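You operate a simulated robot arm through the tools that you are given. There is no shell and no other tool. Be economical: measure what you need, move in short steps, check, and stop when the job is done.

You are at the controls of a simulated robot arm. One attempt, no reset.

JOB
Fit the tap gauge on the test nipple and set 40 psi.
Fine: open the blue valve lever, move the black set lever till the gauge shows it; then shut the valve and press Bleed once, so that it falls to 0 psi; the gauge stays on.
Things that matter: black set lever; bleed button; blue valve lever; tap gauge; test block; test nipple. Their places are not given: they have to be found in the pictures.

The check looks at the end state, three seconds after you hand in, the way a careful person would. Anything else that was tipped, shoved, dropped, spilled or broken makes it a failure.

ROBOT AND FRAMES
A 7-joint arm with a fingered hand, fixed in place. Base frame: the origin is at the foot of the arm, x ahead of it, y to its left, z up; the work surface is at about z = 0.92. Readings come in m, degrees, newtons and seconds.
With the tool pointing down near the work surface it reaches from about 0.18 to 0.78 m from the base axis. Its first joint turns from -166.0 to 166.0 degrees. Payload 4.9 kg.
The TCP is the grasp point between the finger pads, 0.032 m short of the fingertips. In the tool frame z runs along the fingers and y along their closing line. The gripper opens to 0.192 m. The gripper's body begins 0.089 m behind the TCP. The gripper is a hand of 3 fingers: y runs from the thumb to the fingers, the wrist lies at [0, 0, -0.267] in the tool frame.
Orientation is that of the tool frame in the base frame, as a unit quaternion [w, x, y, z]. With the fingers straight down and closing along the base's y, the tool's x points along the base's -x, its y along +y and its z along -z.

CONTROLS
- The arm moves only by the tool jog_arm. Its arguments are lists of equal length, an entry for each row: "linear": the shift along the base's x, y, z in m, a list of three; "angular": the turn, a rotation vector about the base's x, y, z in degrees, a list of three. In form: {"linear": [[tx, ty, tz], ...], "angular": [[rx, ry, rz], ...]}. A call has 1 to 8 rows; each row is the pose to reach, as a shift and turn from the pose commanded when the call began. Rows are played at 5 a second. More than 0.05 m and 8.6 degrees between two rows, and nothing of the call is played. A pose out of reach is approached as far as the arm can. The call stops where the force on the tool passes 50 N (or 10 N more than at its start, if that is more) or the arm is blocked; 0.2 s more then pass. In this call time passes only in rows, and 0.2 s behind the last. The reply holds the time, the measured pose of the TCP, the force on the tool along the base axes, the opening and the grip force, in the units named above and with some noise, with the torque about the TCP (base axes, N m) and any sound that the robot's microphone picked up.
- Cameras (640 x 400 px; columns grow to the right, rows downward): "scene" is fixed at [0.3982, 0.6357, 1.5028]; the picture's right is [-0.96, -0.28, 0.00], its down [-0.10, 0.34, -0.93] and it looks along [0.26, -0.90, -0.36] (base axes); focal length 340 px, centre (320, 200). "wrist" rides on the gripper at [0.08, -0.046, -0.113] in the tool frame; the picture's right is [0.50, 0.87, 0.00], its down [-0.67, 0.39, -0.63] and it looks along [-0.55, 0.32, 0.78] (tool axes); focal length 226 px, centre (320, 200).
- camera(camera): a new picture of that camera. It takes no simulated time.
- move_fingers(finger1, finger2, thumb_bend): sets how far each is bent, from 0 (flat) to 1 (curled in); at 0.3 the hand is open as for a grip, at 0.7 the pads meet at the TCP. One left out holds its place. A second passes; each finger stops where it meets its share of the squeeze, and holds until it gets a number again. It is the only way to open and close the hand. It gives what a move gives, with no picture; readings hold the bend of each and the force on the fingers (four entries, about 0 where the hand has none), thumb and palm.
- probe_pixels(camera, pixels): for up to 12 pixels [column, row] of the newest picture of that camera ("zoom" is the newest enlarged one), the place [x, y, z] in the base frame of the surface seen there, good to about 0.003 m, but the place of the scene camera against the robot may be out by one fixed shift of up to 0.025 m in any direction. It takes no simulated time.
- enlarge(camera, box): a new picture of the part [left, top, right, bottom] of that camera's present view, enlarged. It takes no simulated time.
- finish_job(): hands the job in; it is judged then, once.

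Go step by step. Measure first, check grasps and placings, and put right what went wrong. The budget is 80 turns and 38 pictures, counting those below and the enlarged ones. Unless the task says otherwise, let go and move clear before handing in, and close with one line.

The tools are called after "Emit:" by a JSON object that holds its "name" and its "arguments". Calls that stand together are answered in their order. jog_arm: Moves the arm, as the interface text tells. Its arguments: {"type":"object","properties":{"linear":{"type":"array","items":{"type":"array","items":{"type":"number"}}},"angular":{"type":"array","items":{"type":"array","items":{"type":"number"}}}},"required":["linear","angular"]} The other tools are called the same way: move_fingers (finger1, finger2, thumb_bend) moves the fingers one by one; camera (camera) takes a picture; probe_pixels (camera, pixels) gives the place of the surface under pixels of a picture; enlarge (camera, box) takes an enlarged picture of a part of a camera's view; finish_job () hands the job in.

At the start:

```text
time_s: 0.0
tcp_pos: [0.4774, -0.1292, 1.3391]
tcp_rot: [-0.001, 0.0, 1.0, 0.0]
contact_force: [-0.1, 0.3, -0.3]
torque: [-0.02, 0.02, -0.01]
finger_gap: 0.1918
finger_force: 0.1
shape: jaw
bend: [0.3, 0.3, 0.3]
finger forces: [0.0, 0.0, 0.0, 0.0, 0.1, 0.0]
```

scene: 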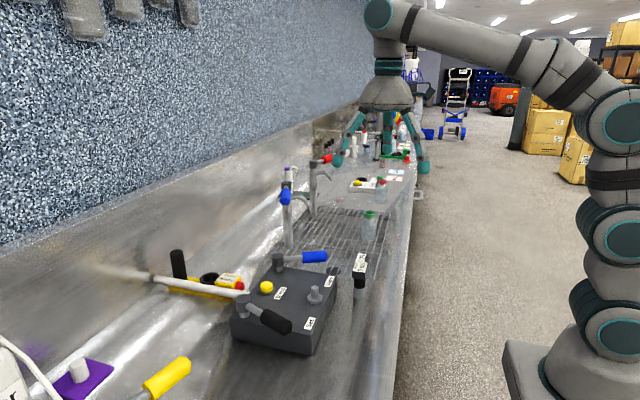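
wrist: 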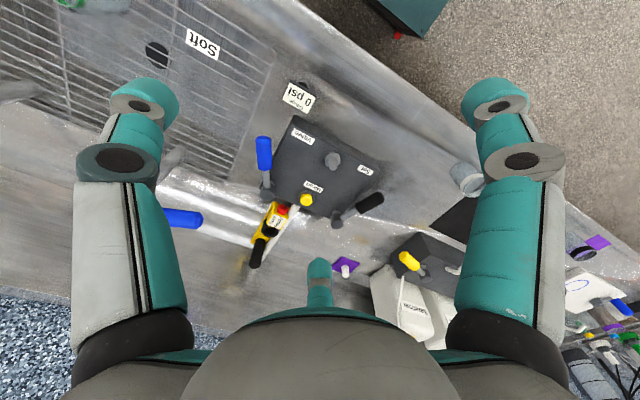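

The block with blue and black levers shows at scene (285,305) and wrist (325,165). The gauge reading "0 psi" seems to stand at scene (360,275). I'll enlarge both views.

Emit:
{"name": "enlarge", "arguments": {"camera": "scene", "box": [210, 230, 390, 360]}}

Emit:
{"name": "enlarge", "arguments": {"camera": "wrist", "box": [230, 70, 400, 280]}}

Emit:
{"name": "probe_pixels", "arguments": {"camera": "wrist", "pixels": [[298, 98], [332, 161], [306, 199], [264, 152], [267, 192], [368, 202], [336, 221], [300, 160], [340, 190], [240, 165], [292, 118], [382, 172]]}}

Emit:
{"name": "probe_pixels", "arguments": {"camera": "scene", "pixels": [[360, 262], [360, 287], [315, 292], [266, 287], [314, 256], [279, 262], [270, 320], [248, 303], [300, 300], [310, 345], [340, 320], [286, 270]]}}

```text
3.08 times, centred on (300, 295) of scene
```

zoom: 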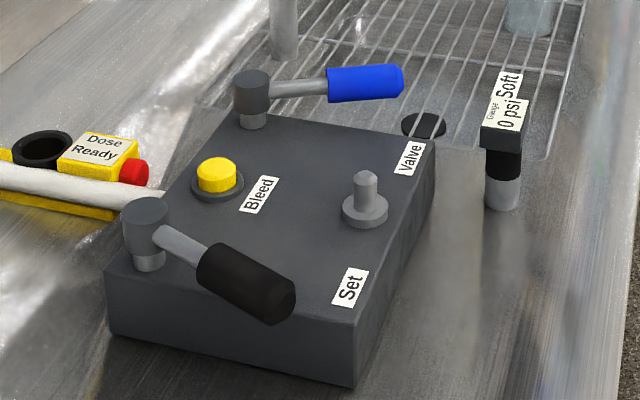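

```text
1.90 times, centred on (315, 175) of wrist
```

zoom: 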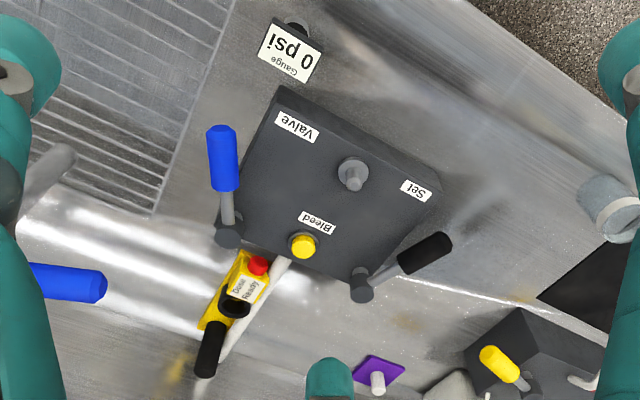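

```text
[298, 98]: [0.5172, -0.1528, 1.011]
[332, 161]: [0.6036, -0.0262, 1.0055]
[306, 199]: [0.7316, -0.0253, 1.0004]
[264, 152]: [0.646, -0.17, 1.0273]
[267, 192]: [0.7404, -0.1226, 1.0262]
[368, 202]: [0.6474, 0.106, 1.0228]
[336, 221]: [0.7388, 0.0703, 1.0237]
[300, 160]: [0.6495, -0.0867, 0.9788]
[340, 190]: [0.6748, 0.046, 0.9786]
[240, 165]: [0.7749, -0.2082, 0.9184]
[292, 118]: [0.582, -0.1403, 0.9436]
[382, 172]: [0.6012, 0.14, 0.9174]
```

```text
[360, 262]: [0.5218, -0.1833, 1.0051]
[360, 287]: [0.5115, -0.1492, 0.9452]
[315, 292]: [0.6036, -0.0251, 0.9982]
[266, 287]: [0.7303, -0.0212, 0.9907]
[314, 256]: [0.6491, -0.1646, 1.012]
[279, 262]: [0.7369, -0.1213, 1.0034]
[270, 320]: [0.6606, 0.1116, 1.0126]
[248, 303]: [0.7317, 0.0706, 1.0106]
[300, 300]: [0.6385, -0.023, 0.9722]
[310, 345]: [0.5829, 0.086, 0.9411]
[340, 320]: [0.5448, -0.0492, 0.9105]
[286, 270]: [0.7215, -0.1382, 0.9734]
```

The wrist probes put the gauge at about (0.517,-0.153), the nipple at (0.604,-0.026), and the bleed button at (0.731,-0.025). The lever pivots are near (0.74,-0.123) and (0.739,0.070). I'll move above the gauge for a closer view.

Emit:
{"name": "jog_arm", "arguments": {"linear": [[0.01, -0.006, -0.04], [0.02, -0.012, -0.08], [0.03, -0.018, -0.12], [0.035, -0.024, -0.16], [0.037, -0.026, -0.2]], "angular": [[0, 0, 0], [0, 0, 0], [0, 0, 0], [0, 0, 0], [0, 0, 0]]}}

Emit:
{"name": "camera", "arguments": {"camera": "wrist"}}

Emit:
{"name": "enlarge", "arguments": {"camera": "scene", "box": [300, 220, 420, 320]}}

```text
time_s: 1.2
tcp_pos: [0.5162, -0.1541, 1.1387]
tcp_rot: [0.002, 0.0, 1.0, -0.001]
contact_force: [-0.9, -0.4, 0.4]
torque: [-0.01, -0.04, 0.0]
finger_gap: 0.192
finger_force: 0.0
shape: jaw
bend: [0.3, 0.3, 0.3]
finger forces: [0.1, 0.0, 0.0, 0.0, 0.1, 0.0]
```

```text
33 pictures are left
```

wrist: 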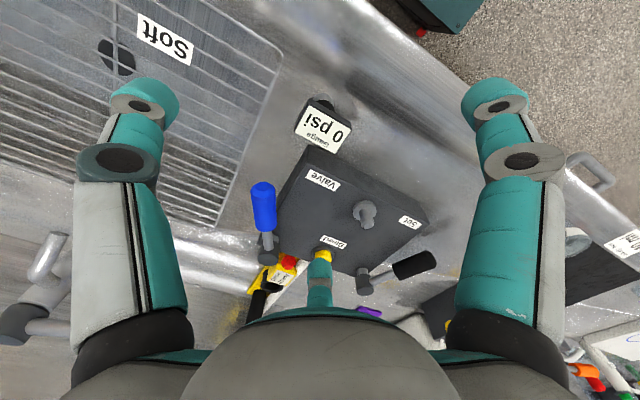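

```text
4.00 times, centred on (360, 270) of scene
```

zoom: 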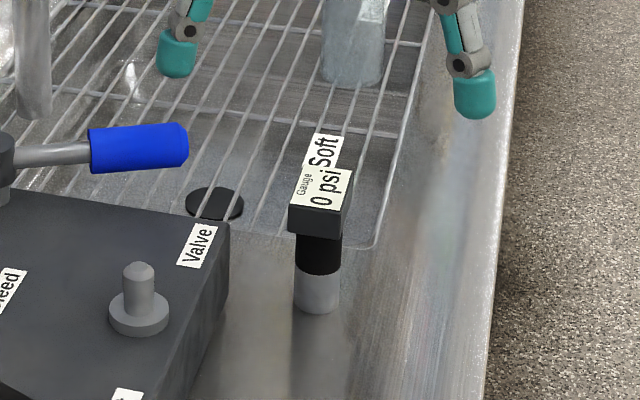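

The gauge is a box head on a black and grey stem, right under the TCP at wrist pixel (323,123). I'll probe its shape along with the nipple and levers.

Emit:
{"name": "probe_pixels", "arguments": {"camera": "wrist", "pixels": [[310, 100], [297, 133], [350, 125], [332, 150], [323, 122], [322, 103], [365, 206], [362, 219], [330, 200], [263, 187], [266, 235], [411, 264]]}}

Emit:
{"name": "enlarge", "arguments": {"camera": "wrist", "box": [240, 80, 450, 310]}}

Emit:
{"name": "probe_pixels", "arguments": {"camera": "scene", "pixels": [[354, 274], [359, 276], [364, 276], [354, 290], [359, 295], [364, 290], [359, 283], [351, 272], [360, 273], [366, 262], [318, 269], [270, 270]]}}

```text
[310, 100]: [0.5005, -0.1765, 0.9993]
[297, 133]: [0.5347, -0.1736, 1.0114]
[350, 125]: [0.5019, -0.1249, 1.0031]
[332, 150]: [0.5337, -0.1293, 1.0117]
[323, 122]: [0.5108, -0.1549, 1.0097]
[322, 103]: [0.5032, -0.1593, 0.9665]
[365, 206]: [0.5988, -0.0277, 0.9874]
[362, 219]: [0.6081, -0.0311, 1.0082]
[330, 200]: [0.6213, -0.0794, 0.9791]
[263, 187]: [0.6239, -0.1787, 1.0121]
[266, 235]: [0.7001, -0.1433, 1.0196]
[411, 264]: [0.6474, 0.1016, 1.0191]
```

```text
1.74 times, centred on (345, 195) of wrist
```

zoom: 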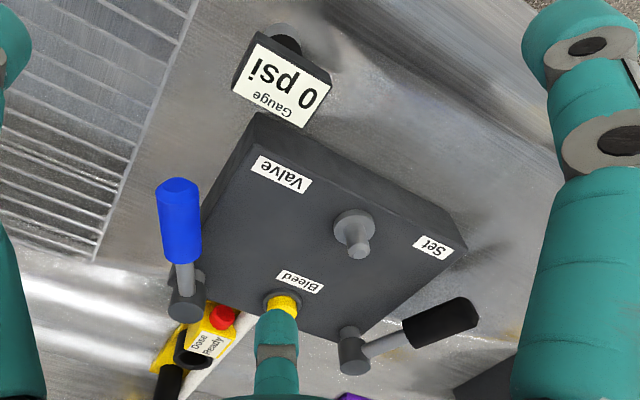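

```text
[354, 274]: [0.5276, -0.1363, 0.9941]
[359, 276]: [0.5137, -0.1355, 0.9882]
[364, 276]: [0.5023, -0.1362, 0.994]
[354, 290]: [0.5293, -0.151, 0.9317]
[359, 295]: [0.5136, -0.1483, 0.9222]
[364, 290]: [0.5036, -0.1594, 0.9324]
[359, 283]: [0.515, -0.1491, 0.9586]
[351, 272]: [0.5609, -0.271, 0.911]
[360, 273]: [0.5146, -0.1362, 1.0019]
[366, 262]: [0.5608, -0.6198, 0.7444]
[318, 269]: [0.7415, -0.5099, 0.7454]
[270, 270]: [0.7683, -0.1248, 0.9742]
```

The stem is about 26 mm wide, centred near (0.516,-0.155), under a box head of about 35x48 mm. Before gripping, I'll partly close the hand in the air to see how the fingers would clear the head.

Emit:
{"name": "move_fingers", "arguments": {"finger1": 0.62, "finger2": 0.62, "thumb_bend": 0.62}}

Emit:
{"name": "enlarge", "arguments": {"camera": "scene", "box": [290, 80, 450, 300]}}

Emit:
{"name": "camera", "arguments": {"camera": "wrist"}}

```text
time_s: 2.2
tcp_pos: [0.5151, -0.1558, 1.1396]
tcp_rot: [0.0, 0.0, 1.0, 0.0]
contact_force: [-0.1, 0.4, 0.0]
torque: [0.05, 0.0, 0.01]
finger_gap: 0.034
finger_force: 0.2
shape: fingers
bend: [0.62, 0.62, 0.62]
finger forces: [0.1, 0.0, 0.0, 0.1, 0.0, 0.0]
```

```text
1.82 times, centred on (370, 190) of scene
```

zoom: 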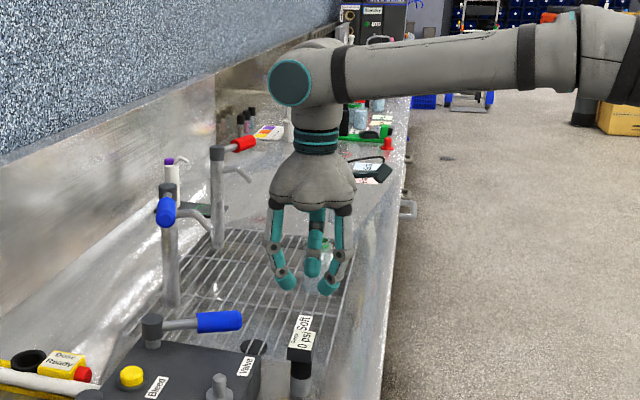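

```text
29 pictures are left
```

wrist: 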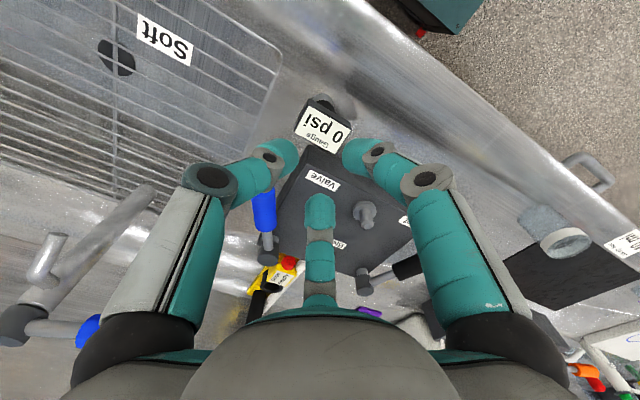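

The fingertips curl inward and bulge out above, so they'll clear the head when gripping the stem. At the current yaw one finger would hit the block corner. I'll turn the hand +30° so a gap faces the block, and open to about 85 mm.

Emit:
{"name": "jog_arm", "arguments": {"linear": [[0, 0, 0], [0, 0, 0], [0.001, 0, 0], [0.001, 0.001, 0]], "angular": [[0, 0, 7.5], [0, 0, 15], [0, 0, 22.5], [0, 0, 30]]}}

Emit:
{"name": "move_fingers", "arguments": {"finger1": 0.51, "finger2": 0.51, "thumb_bend": 0.51}}

Emit:
{"name": "camera", "arguments": {"camera": "wrist"}}

```text
time_s: 3.2
tcp_pos: [0.5169, -0.1554, 1.1369]
tcp_rot: [0.001, -0.259, 0.966, 0.0]
contact_force: [0.5, 0.0, 0.4]
torque: [-0.01, -0.03, 0.02]
finger_gap: 0.034
finger_force: 0.0
shape: fingers
bend: [0.62, 0.62, 0.62]
finger forces: [0.0, 0.1, 0.0, 0.0, 0.1, 0.0]
```

```text
time_s: 4.2
tcp_pos: [0.5169, -0.1544, 1.1386]
tcp_rot: [0.0, -0.259, 0.966, 0.0]
contact_force: [0.2, -0.4, 1.4]
torque: [0.03, 0.04, 0.03]
finger_gap: 0.0792
finger_force: 0.0
shape: fingers
bend: [0.51, 0.51, 0.51]
finger forces: [0.2, 0.1, 0.0, 0.0, 0.1, 0.0]
```

```text
28 pictures are left
```

wrist: 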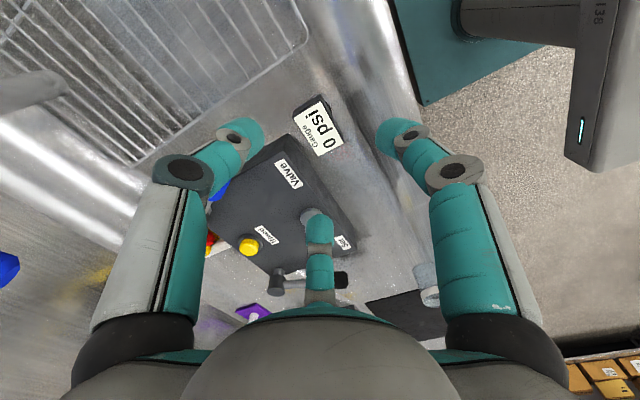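

The hand is turned and the gauge head at (320,128) is centred between the fingers. I'll probe the head corners and the block corner to fix the centre.

Emit:
{"name": "probe_pixels", "arguments": {"camera": "wrist", "pixels": [[296, 115], [321, 100], [341, 142], [317, 153], [319, 127], [283, 137], [311, 107], [335, 125], [294, 140], [290, 175]]}}

Emit:
{"name": "enlarge", "arguments": {"camera": "wrist", "box": [260, 80, 380, 180]}}

```text
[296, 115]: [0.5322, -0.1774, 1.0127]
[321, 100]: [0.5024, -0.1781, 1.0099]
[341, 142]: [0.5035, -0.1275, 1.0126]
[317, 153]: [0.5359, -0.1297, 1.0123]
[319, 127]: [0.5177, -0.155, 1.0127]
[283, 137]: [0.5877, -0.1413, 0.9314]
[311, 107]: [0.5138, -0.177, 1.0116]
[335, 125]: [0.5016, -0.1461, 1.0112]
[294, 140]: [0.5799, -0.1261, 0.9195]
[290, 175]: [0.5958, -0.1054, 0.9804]
```

```text
4.00 times, centred on (320, 130) of wrist
```

zoom: 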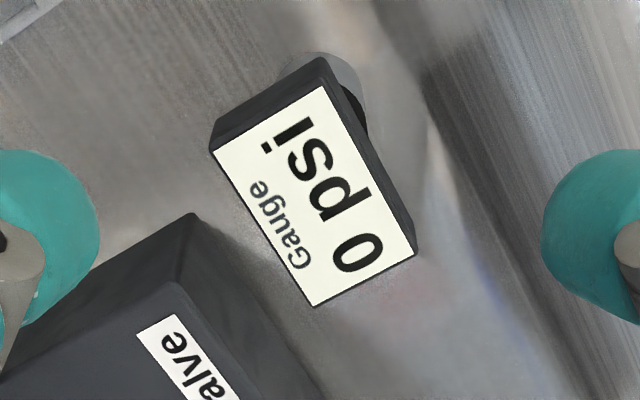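

The head centre is near (0.518,-0.153) and the stem lies on the tool axis, with the block edge at x≈0.58 clear of the fingers. I'm descending to the stem now.

Emit:
{"name": "jog_arm", "arguments": {"linear": [[0, 0, -0.03], [0, 0, -0.06], [0, 0, -0.09], [0, 0, -0.11], [0, 0, -0.13], [0, 0, -0.145], [0, 0, -0.16], [0, 0, -0.17]], "angular": [[0, 0, 0], [0, 0, 0], [0, 0, 0], [0, 0, 0], [0, 0, 0], [0, 0, 0], [0, 0, 0], [0, 0, 0]]}}

Emit:
{"name": "enlarge", "arguments": {"camera": "scene", "box": [280, 180, 440, 320]}}

Emit:
{"name": "camera", "arguments": {"camera": "wrist"}}

```text
time_s: 6.0
tcp_pos: [0.5167, -0.1539, 0.968]
tcp_rot: [-0.001, -0.259, 0.966, 0.0]
contact_force: [1.1, 0.0, -0.9]
torque: [-0.02, 0.01, -0.01]
finger_gap: 0.0795
finger_force: 0.2
shape: fingers
bend: [0.51, 0.51, 0.51]
finger forces: [0.0, 0.1, 0.1, 0.0, 0.0, 0.1]
```

```text
2.86 times, centred on (360, 250) of scene
```

zoom: 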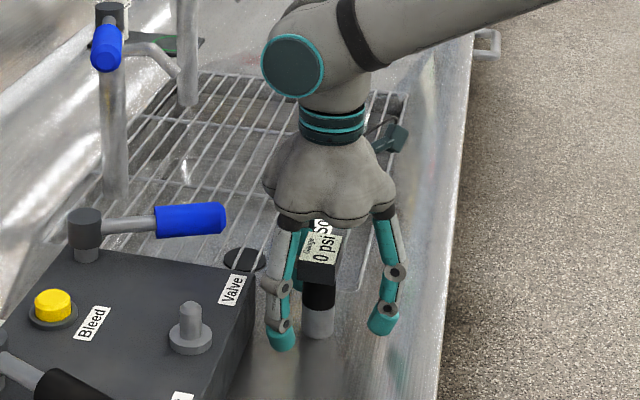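

```text
25 pictures are left
```

wrist: 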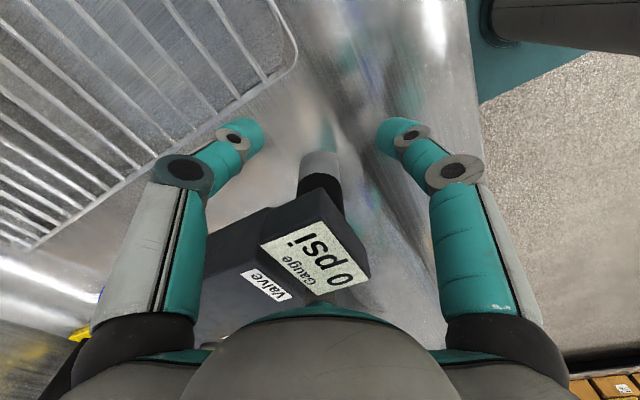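

The stem at (321,180) is centred between the fingers with no contact. Closing gently.

Emit:
{"name": "move_fingers", "arguments": {"finger1": 0.7, "finger2": 0.7, "thumb_bend": 0.7}}

Emit:
{"name": "enlarge", "arguments": {"camera": "scene", "box": [280, 180, 440, 320]}}

```text
time_s: 7.0
tcp_pos: [0.5174, -0.1541, 0.9672]
tcp_rot: [0.0, -0.259, 0.966, 0.0]
contact_force: [0.2, -0.3, 0.0]
torque: [-0.03, -0.01, 0.02]
finger_gap: 0.0196
finger_force: 9.6
shape: fingers
bend: [0.66, 0.64, 0.66]
finger forces: [5.2, 7.2, 0.0, 0.1, 7.7, 0.0]
```

```text
2.86 times, centred on (360, 250) of scene
```

zoom: 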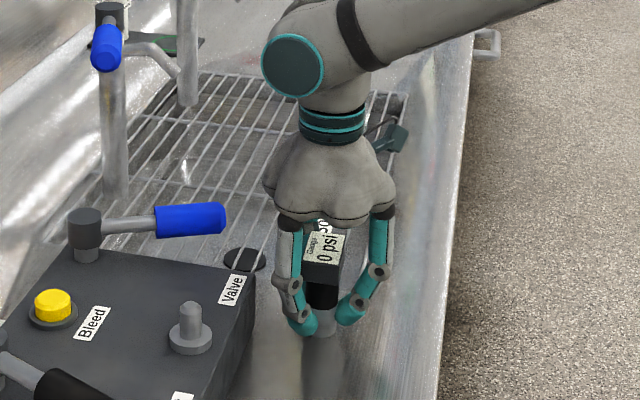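

Gripped with all three fingers at about 5–8 N. I'll lift straight up 0.13 m and move toward the nipple.

Emit:
{"name": "jog_arm", "arguments": {"linear": [[0, 0, 0.02], [0, 0, 0.05], [0, 0, 0.09], [0, 0, 0.13], [0.02, 0.035, 0.14], [0.045, 0.07, 0.14], [0.07, 0.1, 0.14], [0.075, 0.11, 0.14]], "angular": [[0, 0, 0], [0, 0, 0], [0, 0, 0], [0, 0, 0], [0, 0, 0], [0, 0, 0], [0, 0, 0], [0, 0, 0]]}}

Emit:
{"name": "camera", "arguments": {"camera": "wrist"}}

Emit:
{"name": "enlarge", "arguments": {"camera": "scene", "box": [230, 160, 410, 340]}}

```text
time_s: 8.8
tcp_pos: [0.5917, -0.0446, 1.1062]
tcp_rot: [0.0, -0.259, 0.966, 0.0]
contact_force: [0.7, 0.2, -1.8]
torque: [0.0, -0.04, -0.04]
finger_gap: 0.0193
finger_force: 10.3
shape: fingers
bend: [0.66, 0.64, 0.66]
finger forces: [5.1, 7.3, 0.1, 0.0, 7.7, 0.1]
```

```text
23 pictures are left
```

wrist: 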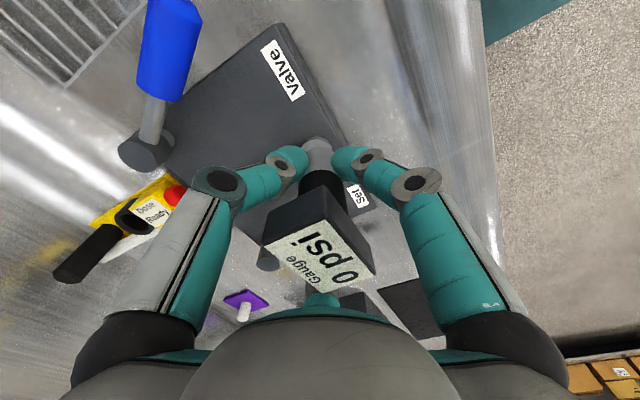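

```text
2.22 times, centred on (320, 250) of scene
```

zoom: 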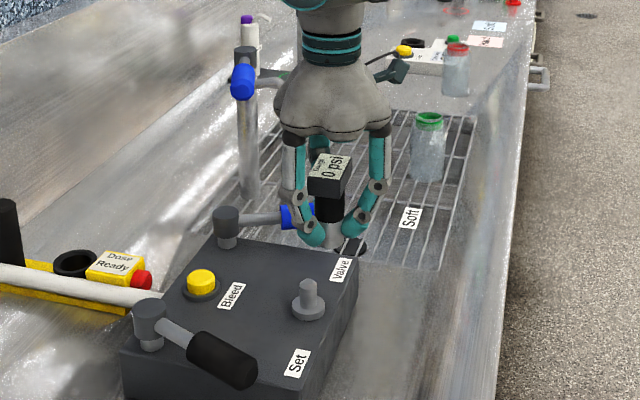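

The gauge is held upright over the block, but the wrist view hides the nipple behind it. I'll compare nipple and stem in the scene zoom, since both share the same camera shift.

Emit:
{"name": "probe_pixels", "arguments": {"camera": "zoom", "pixels": [[308, 292], [308, 281], [300, 292], [316, 292], [308, 310], [294, 305], [323, 305], [329, 205], [319, 205], [338, 205], [328, 238], [329, 180]]}}

Emit:
{"name": "enlarge", "arguments": {"camera": "scene", "box": [290, 200, 360, 260]}}

```text
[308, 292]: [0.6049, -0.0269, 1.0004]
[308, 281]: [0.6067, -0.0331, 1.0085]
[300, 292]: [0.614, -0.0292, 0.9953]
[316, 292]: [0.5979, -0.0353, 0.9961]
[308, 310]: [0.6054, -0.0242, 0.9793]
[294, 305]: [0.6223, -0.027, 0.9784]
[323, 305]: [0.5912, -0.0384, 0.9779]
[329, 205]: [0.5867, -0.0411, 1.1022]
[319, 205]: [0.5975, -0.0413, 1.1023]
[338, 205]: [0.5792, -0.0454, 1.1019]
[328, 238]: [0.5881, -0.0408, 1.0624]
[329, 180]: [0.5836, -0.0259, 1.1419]
```

```text
6.67 times, centred on (325, 230) of scene
```

zoom: 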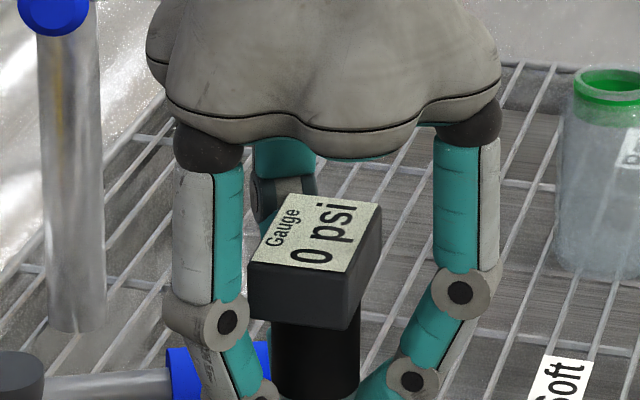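

Nipple axis minus stem axis comes out at about (+0.0165,+0.018). I'll move there with the stem bottom about 13 mm above the tip, then check alignment sideways in both cameras.

Emit:
{"name": "jog_arm", "arguments": {"linear": [[0.008, 0.009, 0], [0.0165, 0.018, -0.01], [0.0165, 0.018, -0.025], [0.0165, 0.018, -0.034]], "angular": [[0, 0, 0], [0, 0, 0], [0, 0, 0], [0, 0, 0]]}}

Emit:
{"name": "enlarge", "arguments": {"camera": "wrist", "box": [240, 80, 400, 240]}}

Emit:
{"name": "enlarge", "arguments": {"camera": "scene", "box": [270, 220, 370, 310]}}

```text
time_s: 9.8
tcp_pos: [0.6083, -0.0256, 1.0734]
tcp_rot: [-0.001, -0.258, 0.966, -0.001]
contact_force: [-0.7, -0.1, -1.6]
torque: [-0.01, 0.03, -0.04]
finger_gap: 0.0195
finger_force: 10.4
shape: fingers
bend: [0.66, 0.64, 0.66]
finger forces: [5.0, 7.3, 0.0, 0.1, 7.6, 0.0]
```

```text
2.50 times, centred on (320, 160) of wrist
```

zoom: 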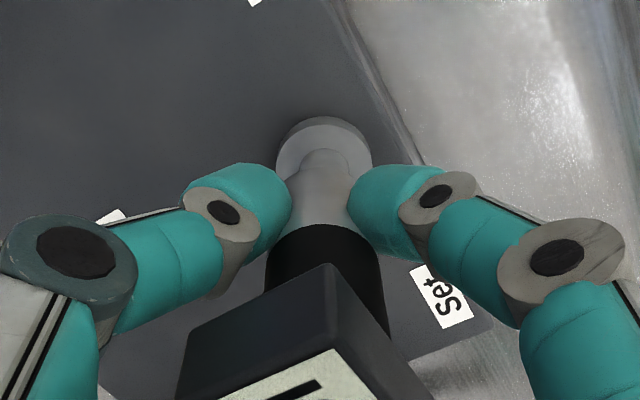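

```text
4.44 times, centred on (320, 265) of scene
```

zoom: 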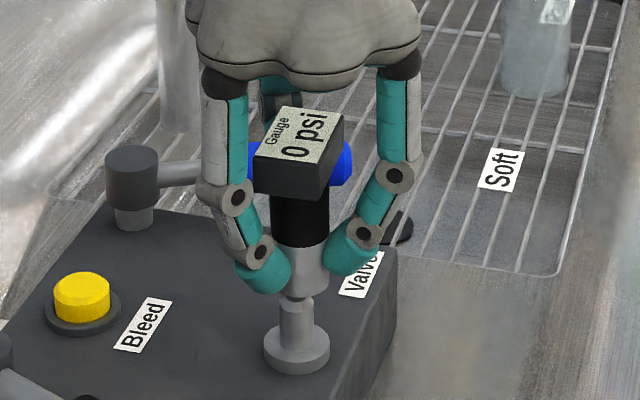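

Sideways, the wrist view agrees within 0.3 mm, and the scene view shows the nipple (col 297) about 1.3 mm left of the stem (col 300). I'll correct by (0.0009,0.0015) and lower slowly onto it.

Emit:
{"name": "jog_arm", "arguments": {"linear": [[0.0009, 0.0015, 0], [0.0009, 0.0015, -0.005], [0.0009, 0.0015, -0.01], [0.0009, 0.0015, -0.014], [0.0009, 0.0015, -0.018], [0.0009, 0.0015, -0.022]], "angular": [[0, 0, 0], [0, 0, 0], [0, 0, 0], [0, 0, 0], [0, 0, 0], [0, 0, 0]]}}

Emit:
{"name": "enlarge", "arguments": {"camera": "scene", "box": [270, 220, 370, 310]}}

```text
time_s: 11.2
tcp_pos: [0.6085, -0.0253, 1.0522]
tcp_rot: [0.0, -0.258, 0.966, -0.001]
contact_force: [-0.6, 3.3, -0.4]
torque: [0.16, -0.03, 0.0]
finger_gap: 0.0191
finger_force: 10.6
shape: fingers
bend: [0.66, 0.64, 0.66]
finger forces: [5.5, 9.4, 0.0, 0.0, 6.4, 0.0]
```

```text
4.44 times, centred on (320, 265) of scene
```

zoom: 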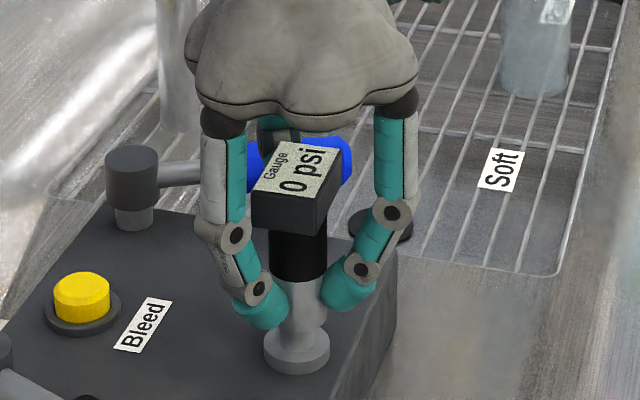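

The gauge is entering the nipple, with only a small +3 N side force in y. I'll nudge +1 mm in y and keep lowering until it seats.

Emit:
{"name": "jog_arm", "arguments": {"linear": [[0, 0.001, 0], [0, 0.001, -0.004], [0, 0.001, -0.008], [0, 0.001, -0.011], [0, 0.001, -0.014], [0, 0.001, -0.017]], "angular": [[0, 0, 0], [0, 0, 0], [0, 0, 0], [0, 0, 0], [0, 0, 0], [0, 0, 0]]}}

Emit:
{"name": "enlarge", "arguments": {"camera": "scene", "box": [270, 220, 370, 310]}}

```text
time_s: 12.6
tcp_pos: [0.6083, -0.0239, 1.0359]
tcp_rot: [0.001, -0.259, 0.966, -0.001]
contact_force: [-0.1, -0.5, 1.2]
torque: [0.04, 0.0, -0.04]
finger_gap: 0.0186
finger_force: 10.7
shape: fingers
bend: [0.66, 0.64, 0.66]
finger forces: [5.1, 8.0, 0.1, 0.1, 8.4, 0.1]
```

```text
4.44 times, centred on (320, 265) of scene
```

zoom: 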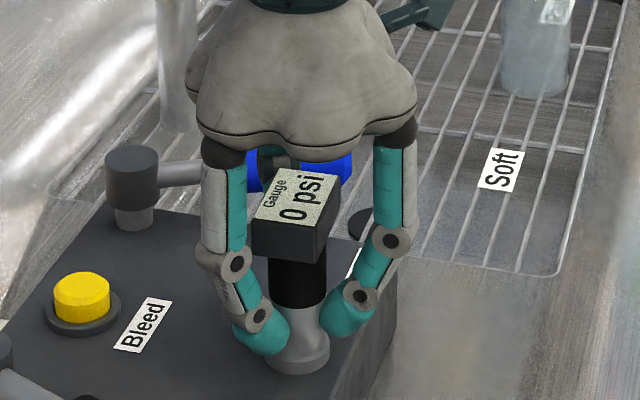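

Nearly seated: the z force has gone from -1.6 to +1.2 N. I'll press a little further to confirm.

Emit:
{"name": "jog_arm", "arguments": {"linear": [[0, 0, -0.002], [0, 0, -0.004], [0, 0, -0.005]], "angular": [[0, 0, 0], [0, 0, 0], [0, 0, 0]]}}

```text
time_s: 13.4
tcp_pos: [0.6091, -0.0231, 1.0339]
tcp_rot: [0.004, -0.259, 0.966, -0.001]
contact_force: [-4.7, -1.4, 26.9]
torque: [0.05, 0.04, -0.07]
finger_gap: 0.0186
finger_force: 18.6
shape: fingers
bend: [0.66, 0.64, 0.67]
finger forces: [10.3, 12.6, 0.0, 0.0, 14.8, 0.0]
```

It is seated firmly (27 N reaction). I'll relax 4 mm and open the fingers.

Emit:
{"name": "jog_arm", "arguments": {"linear": [[0, 0, 0.004]], "angular": [[0, 0, 0]]}}

Emit:
{"name": "move_fingers", "arguments": {"finger1": 0.5, "finger2": 0.5, "thumb_bend": 0.5}}

Emit:
{"name": "jog_arm", "arguments": {"linear": [[0, 0, 0.03], [0, 0, 0.07], [0, 0, 0.11], [0, 0, 0.15], [0, 0, 0.19]], "angular": [[0, 0, 0], [0, 0, 0], [0, 0, 0], [0, 0, 0], [0, 0, 0]]}}

Emit:
{"name": "enlarge", "arguments": {"camera": "scene", "box": [210, 210, 390, 360]}}

Emit:
{"name": "camera", "arguments": {"camera": "wrist"}}

```text
time_s: 13.8
tcp_pos: [0.6082, -0.0238, 1.0328]
tcp_rot: [0.0, -0.259, 0.966, 0.001]
contact_force: [2.9, -2.6, 16.7]
torque: [-0.01, -0.18, 0.01]
finger_gap: 0.0186
finger_force: 15.8
shape: fingers
bend: [0.66, 0.64, 0.66]
finger forces: [6.4, 10.9, 0.0, 0.1, 12.8, 0.1]
```

```text
time_s: 14.8
tcp_pos: [0.6075, -0.0244, 1.0336]
tcp_rot: [0.0, -0.259, 0.966, -0.001]
contact_force: [-0.1, -0.1, -0.3]
torque: [0.01, -0.01, -0.02]
finger_gap: 0.0836
finger_force: 0.1
shape: fingers
bend: [0.5, 0.5, 0.5]
finger forces: [0.0, 0.1, 0.1, 0.0, 0.0, 0.1]
```

```text
time_s: 16.0
tcp_pos: [0.6086, -0.0241, 1.2238]
tcp_rot: [0.0, -0.259, 0.966, -0.001]
contact_force: [0.1, -0.5, -0.7]
torque: [0.0, 0.04, 0.0]
finger_gap: 0.0839
finger_force: 0.2
shape: fingers
bend: [0.5, 0.5, 0.5]
finger forces: [0.1, 0.0, 0.0, 0.0, 0.0, 0.1]
```

```text
2.67 times, centred on (300, 285) of scene
```

zoom: 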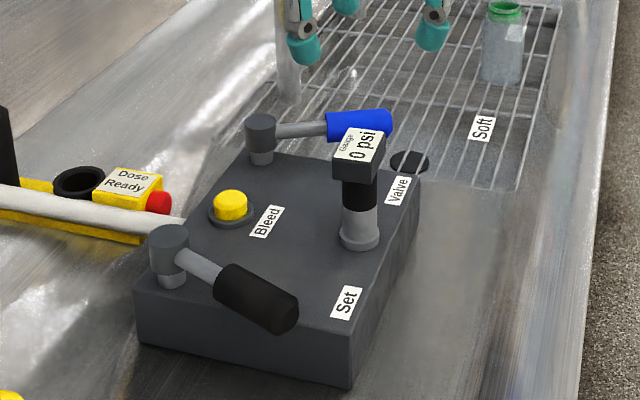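

```text
15 pictures are left
```

wrist: 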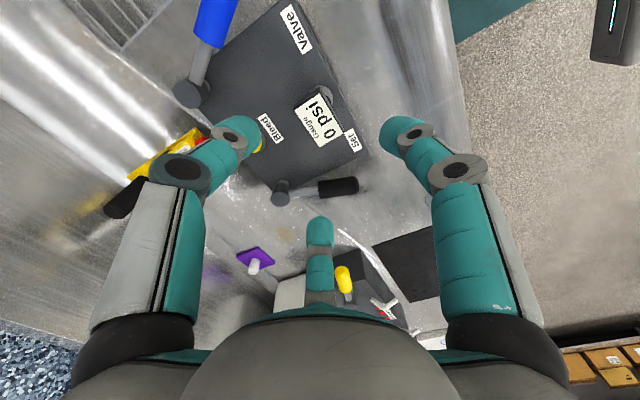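

The gauge sits upright on the nipple and reads 0 psi. Next is the valve: I'll close the hand to a fist, and check for tall taps near the blue lever (handle about (0.646,-0.17,1.015), pivot (0.74,-0.123)).

Emit:
{"name": "move_fingers", "arguments": {"finger1": 0.7, "finger2": 0.7, "thumb_bend": 0.7}}

Emit:
{"name": "probe_pixels", "arguments": {"camera": "scene", "pixels": [[287, 240], [284, 196], [313, 205], [325, 160], [300, 198], [250, 285], [178, 262], [324, 256], [302, 259], [290, 318], [260, 312], [240, 295]]}}

Emit:
{"name": "probe_pixels", "arguments": {"camera": "wrist", "pixels": [[207, 35], [227, 5], [189, 92], [200, 65], [338, 186], [355, 186], [278, 192], [303, 190], [316, 120], [128, 198], [283, 182], [190, 80]]}}

```text
time_s: 17.0
tcp_pos: [0.6094, -0.0248, 1.2236]
tcp_rot: [0.0, -0.259, 0.966, 0.0]
contact_force: [0.5, -0.4, 0.4]
torque: [0.02, 0.01, 0.02]
finger_gap: 0.0033
finger_force: 0.0
shape: fingers
bend: [0.69, 0.69, 0.7]
finger forces: [0.0, 0.1, 0.0, 0.0, 0.1, 0.0]
```

```text
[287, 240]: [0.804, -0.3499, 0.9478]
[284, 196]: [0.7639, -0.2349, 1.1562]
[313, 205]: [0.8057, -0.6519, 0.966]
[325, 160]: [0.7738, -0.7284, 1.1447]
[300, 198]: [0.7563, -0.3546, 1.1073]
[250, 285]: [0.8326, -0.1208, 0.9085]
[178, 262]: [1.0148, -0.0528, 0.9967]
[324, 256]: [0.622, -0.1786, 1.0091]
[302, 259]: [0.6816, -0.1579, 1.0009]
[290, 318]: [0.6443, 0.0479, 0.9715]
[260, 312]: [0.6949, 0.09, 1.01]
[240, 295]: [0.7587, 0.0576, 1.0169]
```

```text
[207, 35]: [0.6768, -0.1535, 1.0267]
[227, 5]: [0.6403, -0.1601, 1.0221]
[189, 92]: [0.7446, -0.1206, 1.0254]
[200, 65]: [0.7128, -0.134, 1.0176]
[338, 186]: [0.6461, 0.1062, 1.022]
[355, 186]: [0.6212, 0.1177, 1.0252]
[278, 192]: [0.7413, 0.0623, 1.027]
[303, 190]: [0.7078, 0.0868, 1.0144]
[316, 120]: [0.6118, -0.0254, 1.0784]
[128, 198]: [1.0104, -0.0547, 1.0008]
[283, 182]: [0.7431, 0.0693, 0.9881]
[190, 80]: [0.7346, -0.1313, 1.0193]
```

A tap knob stands close to the lever's outer side at (0.76,-0.235,1.156), so I'll first try pushing the blue lever outward (-y) from the inside. That side has more room, and I'll push in small steps.

Emit:
{"name": "jog_arm", "arguments": {"linear": [[0.012, -0.035, 0], [0.024, -0.07, 0], [0.0356, -0.096, -0.03], [0.0356, -0.096, -0.07], [0.0356, -0.096, -0.11], [0.0356, -0.096, -0.15], [0.0356, -0.096, -0.18], [0.0356, -0.096, -0.2]], "angular": [[0, 0, 0], [0, 0, 0], [0, 0, 0], [0, 0, 0], [0, 0, 0], [0, 0, 0], [0, 0, 0], [0, 0, 0]]}}

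Emit:
{"name": "jog_arm", "arguments": {"linear": [[0.002, -0.005, 0], [0.004, -0.01, 0], [0.006, -0.015, 0], [0.008, -0.02, 0]], "angular": [[0, 0, 0], [0, 0, 0], [0, 0, 0], [0, 0, 0]]}}

```text
time_s: 18.8
tcp_pos: [0.6442, -0.1203, 1.0241]
tcp_rot: [0.002, -0.258, 0.966, -0.001]
contact_force: [-2.1, 0.6, 5.0]
torque: [-0.15, -0.07, -0.06]
finger_gap: 0.0026
finger_force: 2.8
shape: fingers
bend: [0.69, 0.69, 0.7]
finger forces: [0.1, 0.0, 0.0, 0.0, 5.3, 0.0]
```

```text
time_s: 19.8
tcp_pos: [0.653, -0.1399, 1.0242]
tcp_rot: [0.002, -0.259, 0.966, -0.001]
contact_force: [0.6, 3.0, 9.5]
torque: [-0.17, -0.16, 0.06]
finger_gap: 0.0021
finger_force: 4.0
shape: fingers
bend: [0.69, 0.69, 0.7]
finger forces: [0.1, 0.0, 0.1, 0.0, 8.3, 0.0]
```

There is an upward force of about 5–10 N on the thumb, so it may be resting on the handle rather than beside it. Taking a look.

Emit:
{"name": "enlarge", "arguments": {"camera": "scene", "box": [220, 180, 380, 320]}}

```text
2.86 times, centred on (300, 250) of scene
```

zoom: 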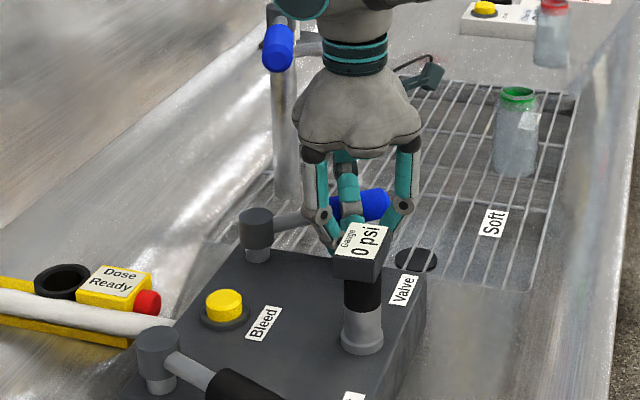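

Emit:
{"name": "probe_pixels", "arguments": {"camera": "zoom", "pixels": [[256, 214], [290, 220], [378, 195], [385, 205], [370, 212], [345, 208]]}}

```text
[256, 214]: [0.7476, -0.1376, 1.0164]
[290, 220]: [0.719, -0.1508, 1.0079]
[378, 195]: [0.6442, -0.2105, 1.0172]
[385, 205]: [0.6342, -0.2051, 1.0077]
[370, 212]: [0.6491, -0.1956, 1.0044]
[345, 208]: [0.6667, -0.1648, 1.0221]
```

The lever does turn outward, from about 206° to 216°, under only about 3 N of side force. I'll keep pushing along its arc and watch for a stop or a sound.

Emit:
{"name": "jog_arm", "arguments": {"linear": [[0.005, -0.007, 0.002], [0.01, -0.014, 0.002], [0.015, -0.02, 0.002], [0.021, -0.026, 0.002], [0.028, -0.032, 0.002], [0.035, -0.037, 0.002]], "angular": [[0, 0, 0], [0, 0, 0], [0, 0, 0], [0, 0, 0], [0, 0, 0], [0, 0, 0]]}}

```text
time_s: 21.2
tcp_pos: [0.6876, -0.1783, 1.0255]
tcp_rot: [0.0, -0.257, 0.966, 0.001]
contact_force: [-2.1, 3.2, 3.1]
torque: [-0.07, -0.05, 0.03]
finger_gap: 0.0024
finger_force: 1.8
shape: fingers
bend: [0.69, 0.69, 0.7]
finger forces: [0.1, 0.0, 0.0, 0.0, 3.6, 0.0]
```

Still moving freely. The hand is getting near the tap knob, so I'll check the clearance and lever angle.

Emit:
{"name": "enlarge", "arguments": {"camera": "scene", "box": [220, 180, 380, 320]}}

```text
2.86 times, centred on (300, 250) of scene
```

zoom: 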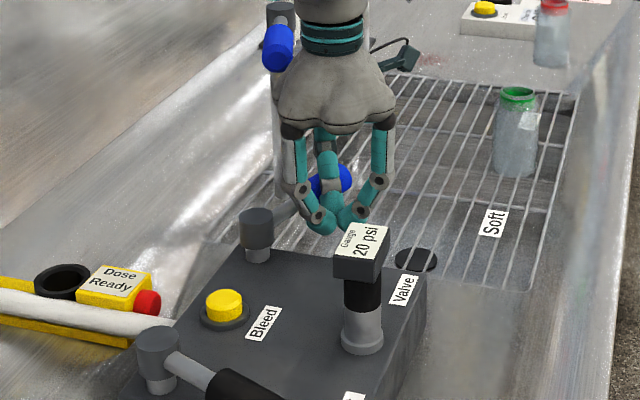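

The gauge now shows 20 psi, so the valve is open. I'll back off, rise, and go to the inner side of the black set lever (pivot (0.742,0.066), handle about (0.646,0.106)).

Emit:
{"name": "jog_arm", "arguments": {"linear": [[-0.015, 0.018, 0.0], [-0.025, 0.035, 0.02], [-0.025, 0.035, 0.065], [-0.025, 0.035, 0.11], [-0.03, 0.08, 0.145], [-0.04, 0.125, 0.155], [-0.05, 0.17, 0.155], [-0.053, 0.21, 0.155]], "angular": [[0, 0, 0], [0, 0, 0], [0, 0, 0], [0, 0, 0], [0, 0, 0], [0, 0, 0], [0, 0, 0], [0, 0, 0]]}}

Emit:
{"name": "jog_arm", "arguments": {"linear": [[0, 0.021, -0.02], [0, 0.021, -0.06], [0, 0.021, -0.1], [0, 0.021, -0.13], [0, 0.021, -0.15]], "angular": [[0, 0, 0], [0, 0, 0], [0, 0, 0], [0, 0, 0], [0, 0, 0]]}}

Emit:
{"name": "jog_arm", "arguments": {"linear": [[0.002, 0.004, 0], [0.004, 0.009, 0], [0.006, 0.014, 0]], "angular": [[0, 0, 0], [0, 0, 0], [0, 0, 0]]}}

Emit:
{"name": "enlarge", "arguments": {"camera": "scene", "box": [210, 210, 390, 360]}}

```text
refused: row 5 steps farther than a row can; nothing moved
```

```text
time_s: 21.8
tcp_pos: [0.6887, -0.1593, 1.0028]
tcp_rot: [0.008, -0.257, 0.966, -0.006]
contact_force: [-23.4, 4.4, 12.4]
torque: [-0.46, -0.57, -0.5]
finger_gap: 0.0024
finger_force: 21.1
shape: fingers
bend: [0.69, 0.71, 0.7]
finger forces: [0.0, 17.8, 0.1, 0.0, 23.6, 0.1]
stopped in row 2: the force on the tool passed its limit at 78 N (the readings are from after the stop); the commanded pose is now the measured one
```

```text
time_s: 22.2
tcp_pos: [0.6882, -0.159, 1.0035]
tcp_rot: [0.003, -0.255, 0.967, -0.008]
contact_force: [-17.1, 2.8, 8.1]
torque: [-0.4, -0.37, -0.32]
finger_gap: 0.0027
finger_force: 16.3
shape: fingers
bend: [0.69, 0.71, 0.7]
finger forces: [0.0, 15.3, 0.0, 0.1, 17.8, 0.0]
stopped in row 2: the force on the tool passed its limit at 54 N (the readings are from after the stop); the commanded pose is now the measured one
```

```text
2.67 times, centred on (300, 285) of scene
```

zoom: 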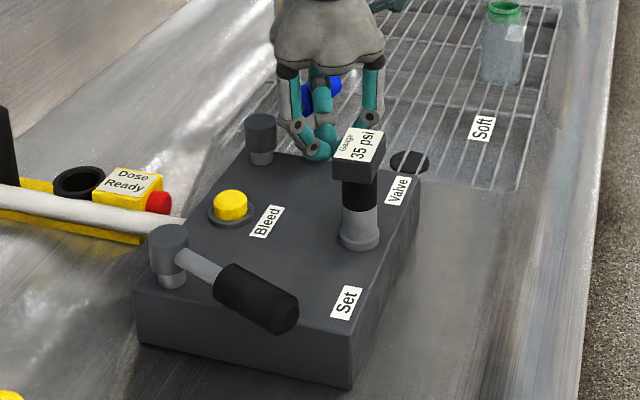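

Mistake on my side: I chained dependent calls, one was refused, and the rest pressed the hand down near the lever. The block and gauge look unmoved, and the gauge now reads 35 psi and may still be rising. I'll back off up and away, one call at a time.

Emit:
{"name": "jog_arm", "arguments": {"linear": [[-0.003, 0.003, 0.008], [-0.008, 0.008, 0.02], [-0.015, 0.015, 0.05], [-0.015, 0.015, 0.09], [-0.015, 0.015, 0.13], [-0.015, 0.015, 0.17]], "angular": [[0, 0, 0], [0, 0, 0], [0, 0, 0], [0, 0, 0], [0, 0, 0], [0, 0, 0]]}}

Emit:
{"name": "enlarge", "arguments": {"camera": "scene", "box": [210, 200, 390, 350]}}

```text
time_s: 23.6
tcp_pos: [0.6739, -0.1437, 1.1704]
tcp_rot: [0.004, -0.255, 0.967, -0.007]
contact_force: [0.8, 0.1, 0.0]
torque: [0.02, 0.03, 0.01]
finger_gap: 0.004
finger_force: 0.0
shape: fingers
bend: [0.69, 0.7, 0.7]
finger forces: [0.1, 0.0, 0.0, 0.0, 0.0, 0.1]
```

```text
2.67 times, centred on (300, 275) of scene
```

zoom: 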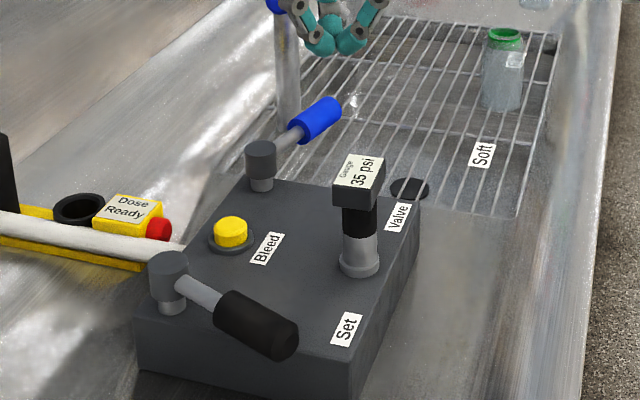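

The gauge holds steady at 35 psi and the blue lever is intact in its open position. Now I'll go high over to the inner side of the black lever.

Emit:
{"name": "jog_arm", "arguments": {"linear": [[0, 0, 0.03], [-0.008, 0.04, 0.04], [-0.016, 0.08, 0.04], [-0.024, 0.12, 0.04], [-0.032, 0.16, 0.04], [-0.039, 0.196, 0.04], [-0.039, 0.196, 0.0]], "angular": [[0, 0, 0], [0, 0, 0], [0, 0, 0], [0, 0, 0], [0, 0, 0], [0, 0, 0], [0, 0, 0]]}}

```text
time_s: 25.2
tcp_pos: [0.6359, 0.053, 1.1732]
tcp_rot: [0.004, -0.255, 0.967, -0.008]
contact_force: [0.4, -0.2, 0.2]
torque: [-0.01, 0.0, -0.03]
finger_gap: 0.0039
finger_force: 0.0
shape: fingers
bend: [0.69, 0.7, 0.7]
finger forces: [0.1, 0.1, 0.1, 0.0, 0.0, 0.0]
```

In place above the gap between gauge and black lever. Lowering to lever height.

Emit:
{"name": "jog_arm", "arguments": {"linear": [[0, 0, -0.04], [0, 0, -0.08], [0, 0, -0.11], [0, 0, -0.13], [0, 0, -0.145]], "angular": [[0, 0, 0], [0, 0, 0], [0, 0, 0], [0, 0, 0], [0, 0, 0]]}}

```text
time_s: 26.4
tcp_pos: [0.6358, 0.052, 1.0266]
tcp_rot: [0.004, -0.255, 0.967, -0.008]
contact_force: [-0.7, 0.0, 0.2]
torque: [-0.02, 0.0, 0.03]
finger_gap: 0.0036
finger_force: 0.0
shape: fingers
bend: [0.69, 0.7, 0.7]
finger forces: [0.0, 0.0, 0.0, 0.1, 0.1, 0.0]
```

No contact yet. I'll push outward (+y) in small steps until a contact force shows.

Emit:
{"name": "jog_arm", "arguments": {"linear": [[0.0012, 0.003, 0], [0.0024, 0.006, 0], [0.0036, 0.009, 0]], "angular": [[0, 0, 0], [0, 0, 0], [0, 0, 0]]}}

```text
time_s: 27.2
tcp_pos: [0.6391, 0.0609, 1.0272]
tcp_rot: [0.005, -0.254, 0.967, -0.008]
contact_force: [0.4, -1.0, -0.1]
torque: [0.02, 0.02, 0.02]
finger_gap: 0.0036
finger_force: 0.1
shape: fingers
bend: [0.69, 0.7, 0.7]
finger forces: [0.0, 0.1, 0.1, 0.0, 0.1, 0.0]
```

Emit:
{"name": "jog_arm", "arguments": {"linear": [[0.0012, 0.003, 0], [0.0024, 0.006, 0], [0.0036, 0.009, 0], [0.0045, 0.011, 0]], "angular": [[0, 0, 0], [0, 0, 0], [0, 0, 0], [0, 0, 0]]}}

```text
time_s: 28.2
tcp_pos: [0.6443, 0.0726, 1.0263]
tcp_rot: [0.004, -0.255, 0.967, -0.007]
contact_force: [-2.4, -1.8, -0.2]
torque: [-0.02, 0.0, 0.03]
finger_gap: 0.0039
finger_force: 1.4
shape: fingers
bend: [0.69, 0.7, 0.7]
finger forces: [0.1, 2.7, 0.0, 0.1, 0.1, 0.1]
```

Contact is made: finger 2 at 2.7 N. I'll read the gauge.

Emit:
{"name": "enlarge", "arguments": {"camera": "scene", "box": [210, 200, 390, 350]}}

```text
2.67 times, centred on (300, 275) of scene
```

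zoom: 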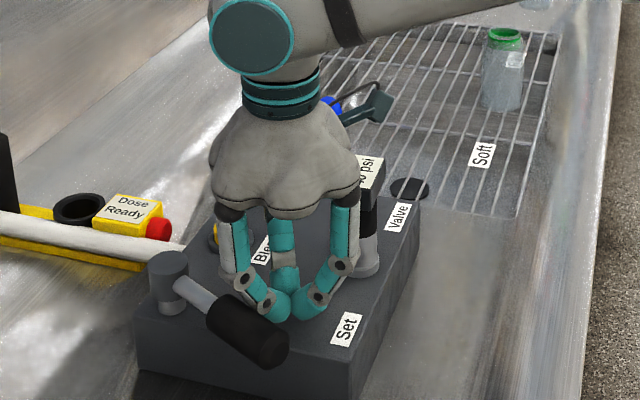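

The lever moved slightly, and the visible part of the gauge reads "…0 psi", which could be 30 or 40. The hand hides the rest, so I'll rise to read it.

Emit:
{"name": "jog_arm", "arguments": {"linear": [[-0.002, -0.006, 0.0], [-0.004, -0.012, 0.02], [-0.004, -0.014, 0.06], [-0.004, -0.014, 0.1], [-0.004, -0.014, 0.14], [-0.004, -0.014, 0.17]], "angular": [[0, 0, 0], [0, 0, 0], [0, 0, 0], [0, 0, 0], [0, 0, 0], [0, 0, 0]]}}

Emit:
{"name": "enlarge", "arguments": {"camera": "scene", "box": [210, 200, 390, 350]}}

```text
time_s: 29.6
tcp_pos: [0.6399, 0.0574, 1.1971]
tcp_rot: [0.002, -0.255, 0.967, -0.008]
contact_force: [0.2, -0.3, -0.8]
torque: [-0.01, 0.03, 0.0]
finger_gap: 0.0038
finger_force: 0.1
shape: fingers
bend: [0.69, 0.7, 0.7]
finger forces: [0.1, 0.0, 0.1, 0.0, 0.1, 0.1]
```

```text
2.67 times, centred on (300, 275) of scene
```

zoom: 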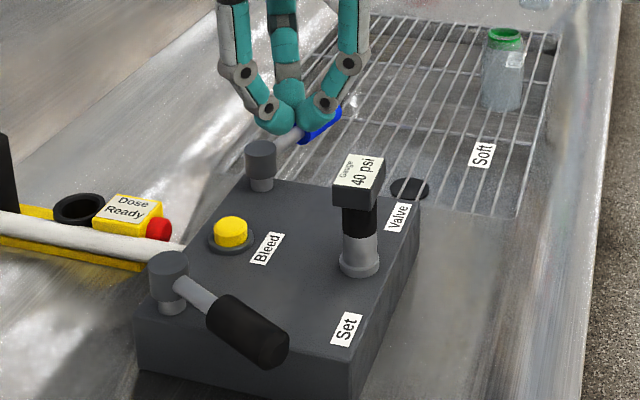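

The gauge shows 40 psi. Next I'll shut the valve, starting by locating the blue handle now.

Emit:
{"name": "probe_pixels", "arguments": {"camera": "zoom", "pixels": [[335, 118], [318, 135], [305, 138], [288, 142], [260, 145], [340, 112], [325, 130]]}}

```text
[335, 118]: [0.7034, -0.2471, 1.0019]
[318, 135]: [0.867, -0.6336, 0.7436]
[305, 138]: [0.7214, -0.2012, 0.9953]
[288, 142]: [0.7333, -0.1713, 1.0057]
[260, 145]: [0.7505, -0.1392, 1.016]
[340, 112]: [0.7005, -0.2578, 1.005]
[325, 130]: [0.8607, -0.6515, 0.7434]
```

The blue lever now points about 252° from its pivot, close to the tap knob. To pull it back I'll hook it with the opened thumb on its far side, keeping the palm clear of the knob. First I'll move over with yaw +42°.

Emit:
{"name": "jog_arm", "arguments": {"linear": [[0, -0.036, 0.01], [0, -0.072, 0.01], [0, -0.108, 0.01], [0, -0.144, 0.01], [0, -0.18, 0.01], [0, -0.223, 0.01]], "angular": [[0, 0, 7], [0, 0, 14], [0, 0, 21], [0, 0, 28], [0, 0, 35], [0, 0, 42]]}}

Emit:
{"name": "move_fingers", "arguments": {"thumb_bend": 0.35}}

```text
time_s: 31.0
tcp_pos: [0.6405, -0.1651, 1.2073]
tcp_rot: [0.006, -0.585, 0.811, -0.007]
contact_force: [0.3, -0.4, 0.4]
torque: [-0.02, 0.03, -0.04]
finger_gap: 0.0039
finger_force: 0.0
shape: fingers
bend: [0.69, 0.7, 0.7]
finger forces: [0.0, 0.0, 0.1, 0.0, 0.0, 0.0]
```

```text
time_s: 32.0
tcp_pos: [0.6396, -0.1646, 1.2071]
tcp_rot: [0.006, -0.585, 0.811, -0.005]
contact_force: [-0.2, 0.2, 0.4]
torque: [0.0, 0.02, 0.02]
finger_gap: 0.0849
finger_force: 0.0
shape: fingers
bend: [0.69, 0.7, 0.35]
finger forces: [0.0, 0.0, 0.1, 0.1, 0.0, 0.1]
```

The thumb is open at a radius of about 83 mm. Lowering to just above handle height, then checking with a picture.

Emit:
{"name": "jog_arm", "arguments": {"linear": [[0, 0, -0.04], [0, 0, -0.08], [0, 0, -0.115], [0, 0, -0.138], [0.014, 0, -0.138], [0.028, -0.001, -0.138]], "angular": [[0, 0, 0], [0, 0, 0], [0, 0, 0], [0, 0, 0], [0, 0, 0], [0, 0, 0]]}}

Emit:
{"name": "enlarge", "arguments": {"camera": "scene", "box": [240, 160, 380, 290]}}

Emit:
{"name": "camera", "arguments": {"camera": "wrist"}}

```text
time_s: 33.4
tcp_pos: [0.6691, -0.1659, 1.0696]
tcp_rot: [0.006, -0.584, 0.812, -0.005]
contact_force: [0.6, -0.9, 1.0]
torque: [0.01, 0.03, -0.03]
finger_gap: 0.0847
finger_force: 0.1
shape: fingers
bend: [0.69, 0.7, 0.35]
finger forces: [0.0, 0.0, 0.0, 0.0, 0.0, 0.0]
```

```text
3.08 times, centred on (310, 225) of scene
```

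zoom: 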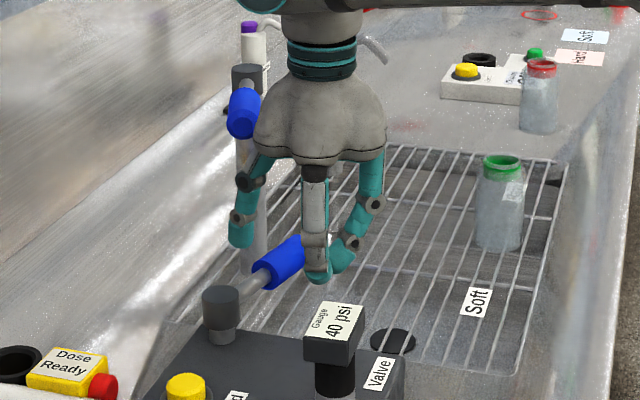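

```text
7 pictures are left
```

wrist: 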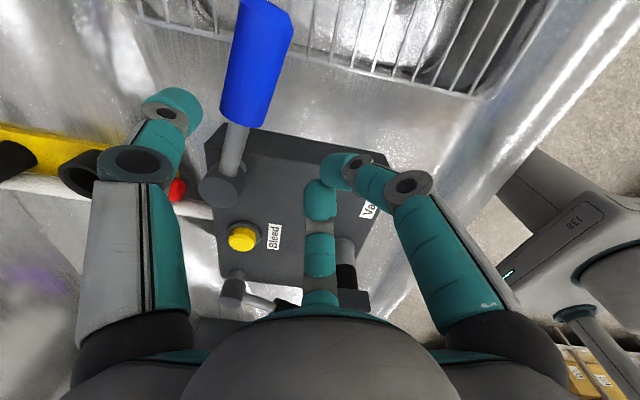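

The thumb (wrist (170,110), scene zoom (240,235)) is on the far side of the blue lever and the gauge still reads 40 psi. Lowering to lever height.

Emit:
{"name": "jog_arm", "arguments": {"linear": [[0, 0, -0.015], [0, 0, -0.03], [0, 0, -0.046]], "angular": [[0, 0, 0], [0, 0, 0], [0, 0, 0]]}}

```text
time_s: 34.2
tcp_pos: [0.6677, -0.1665, 1.0232]
tcp_rot: [0.006, -0.584, 0.812, -0.005]
contact_force: [0.5, -0.1, -0.7]
torque: [0.01, -0.01, 0.01]
finger_gap: 0.0845
finger_force: 0.1
shape: fingers
bend: [0.69, 0.7, 0.35]
finger forces: [0.1, 0.0, 0.1, 0.0, 0.1, 0.1]
```

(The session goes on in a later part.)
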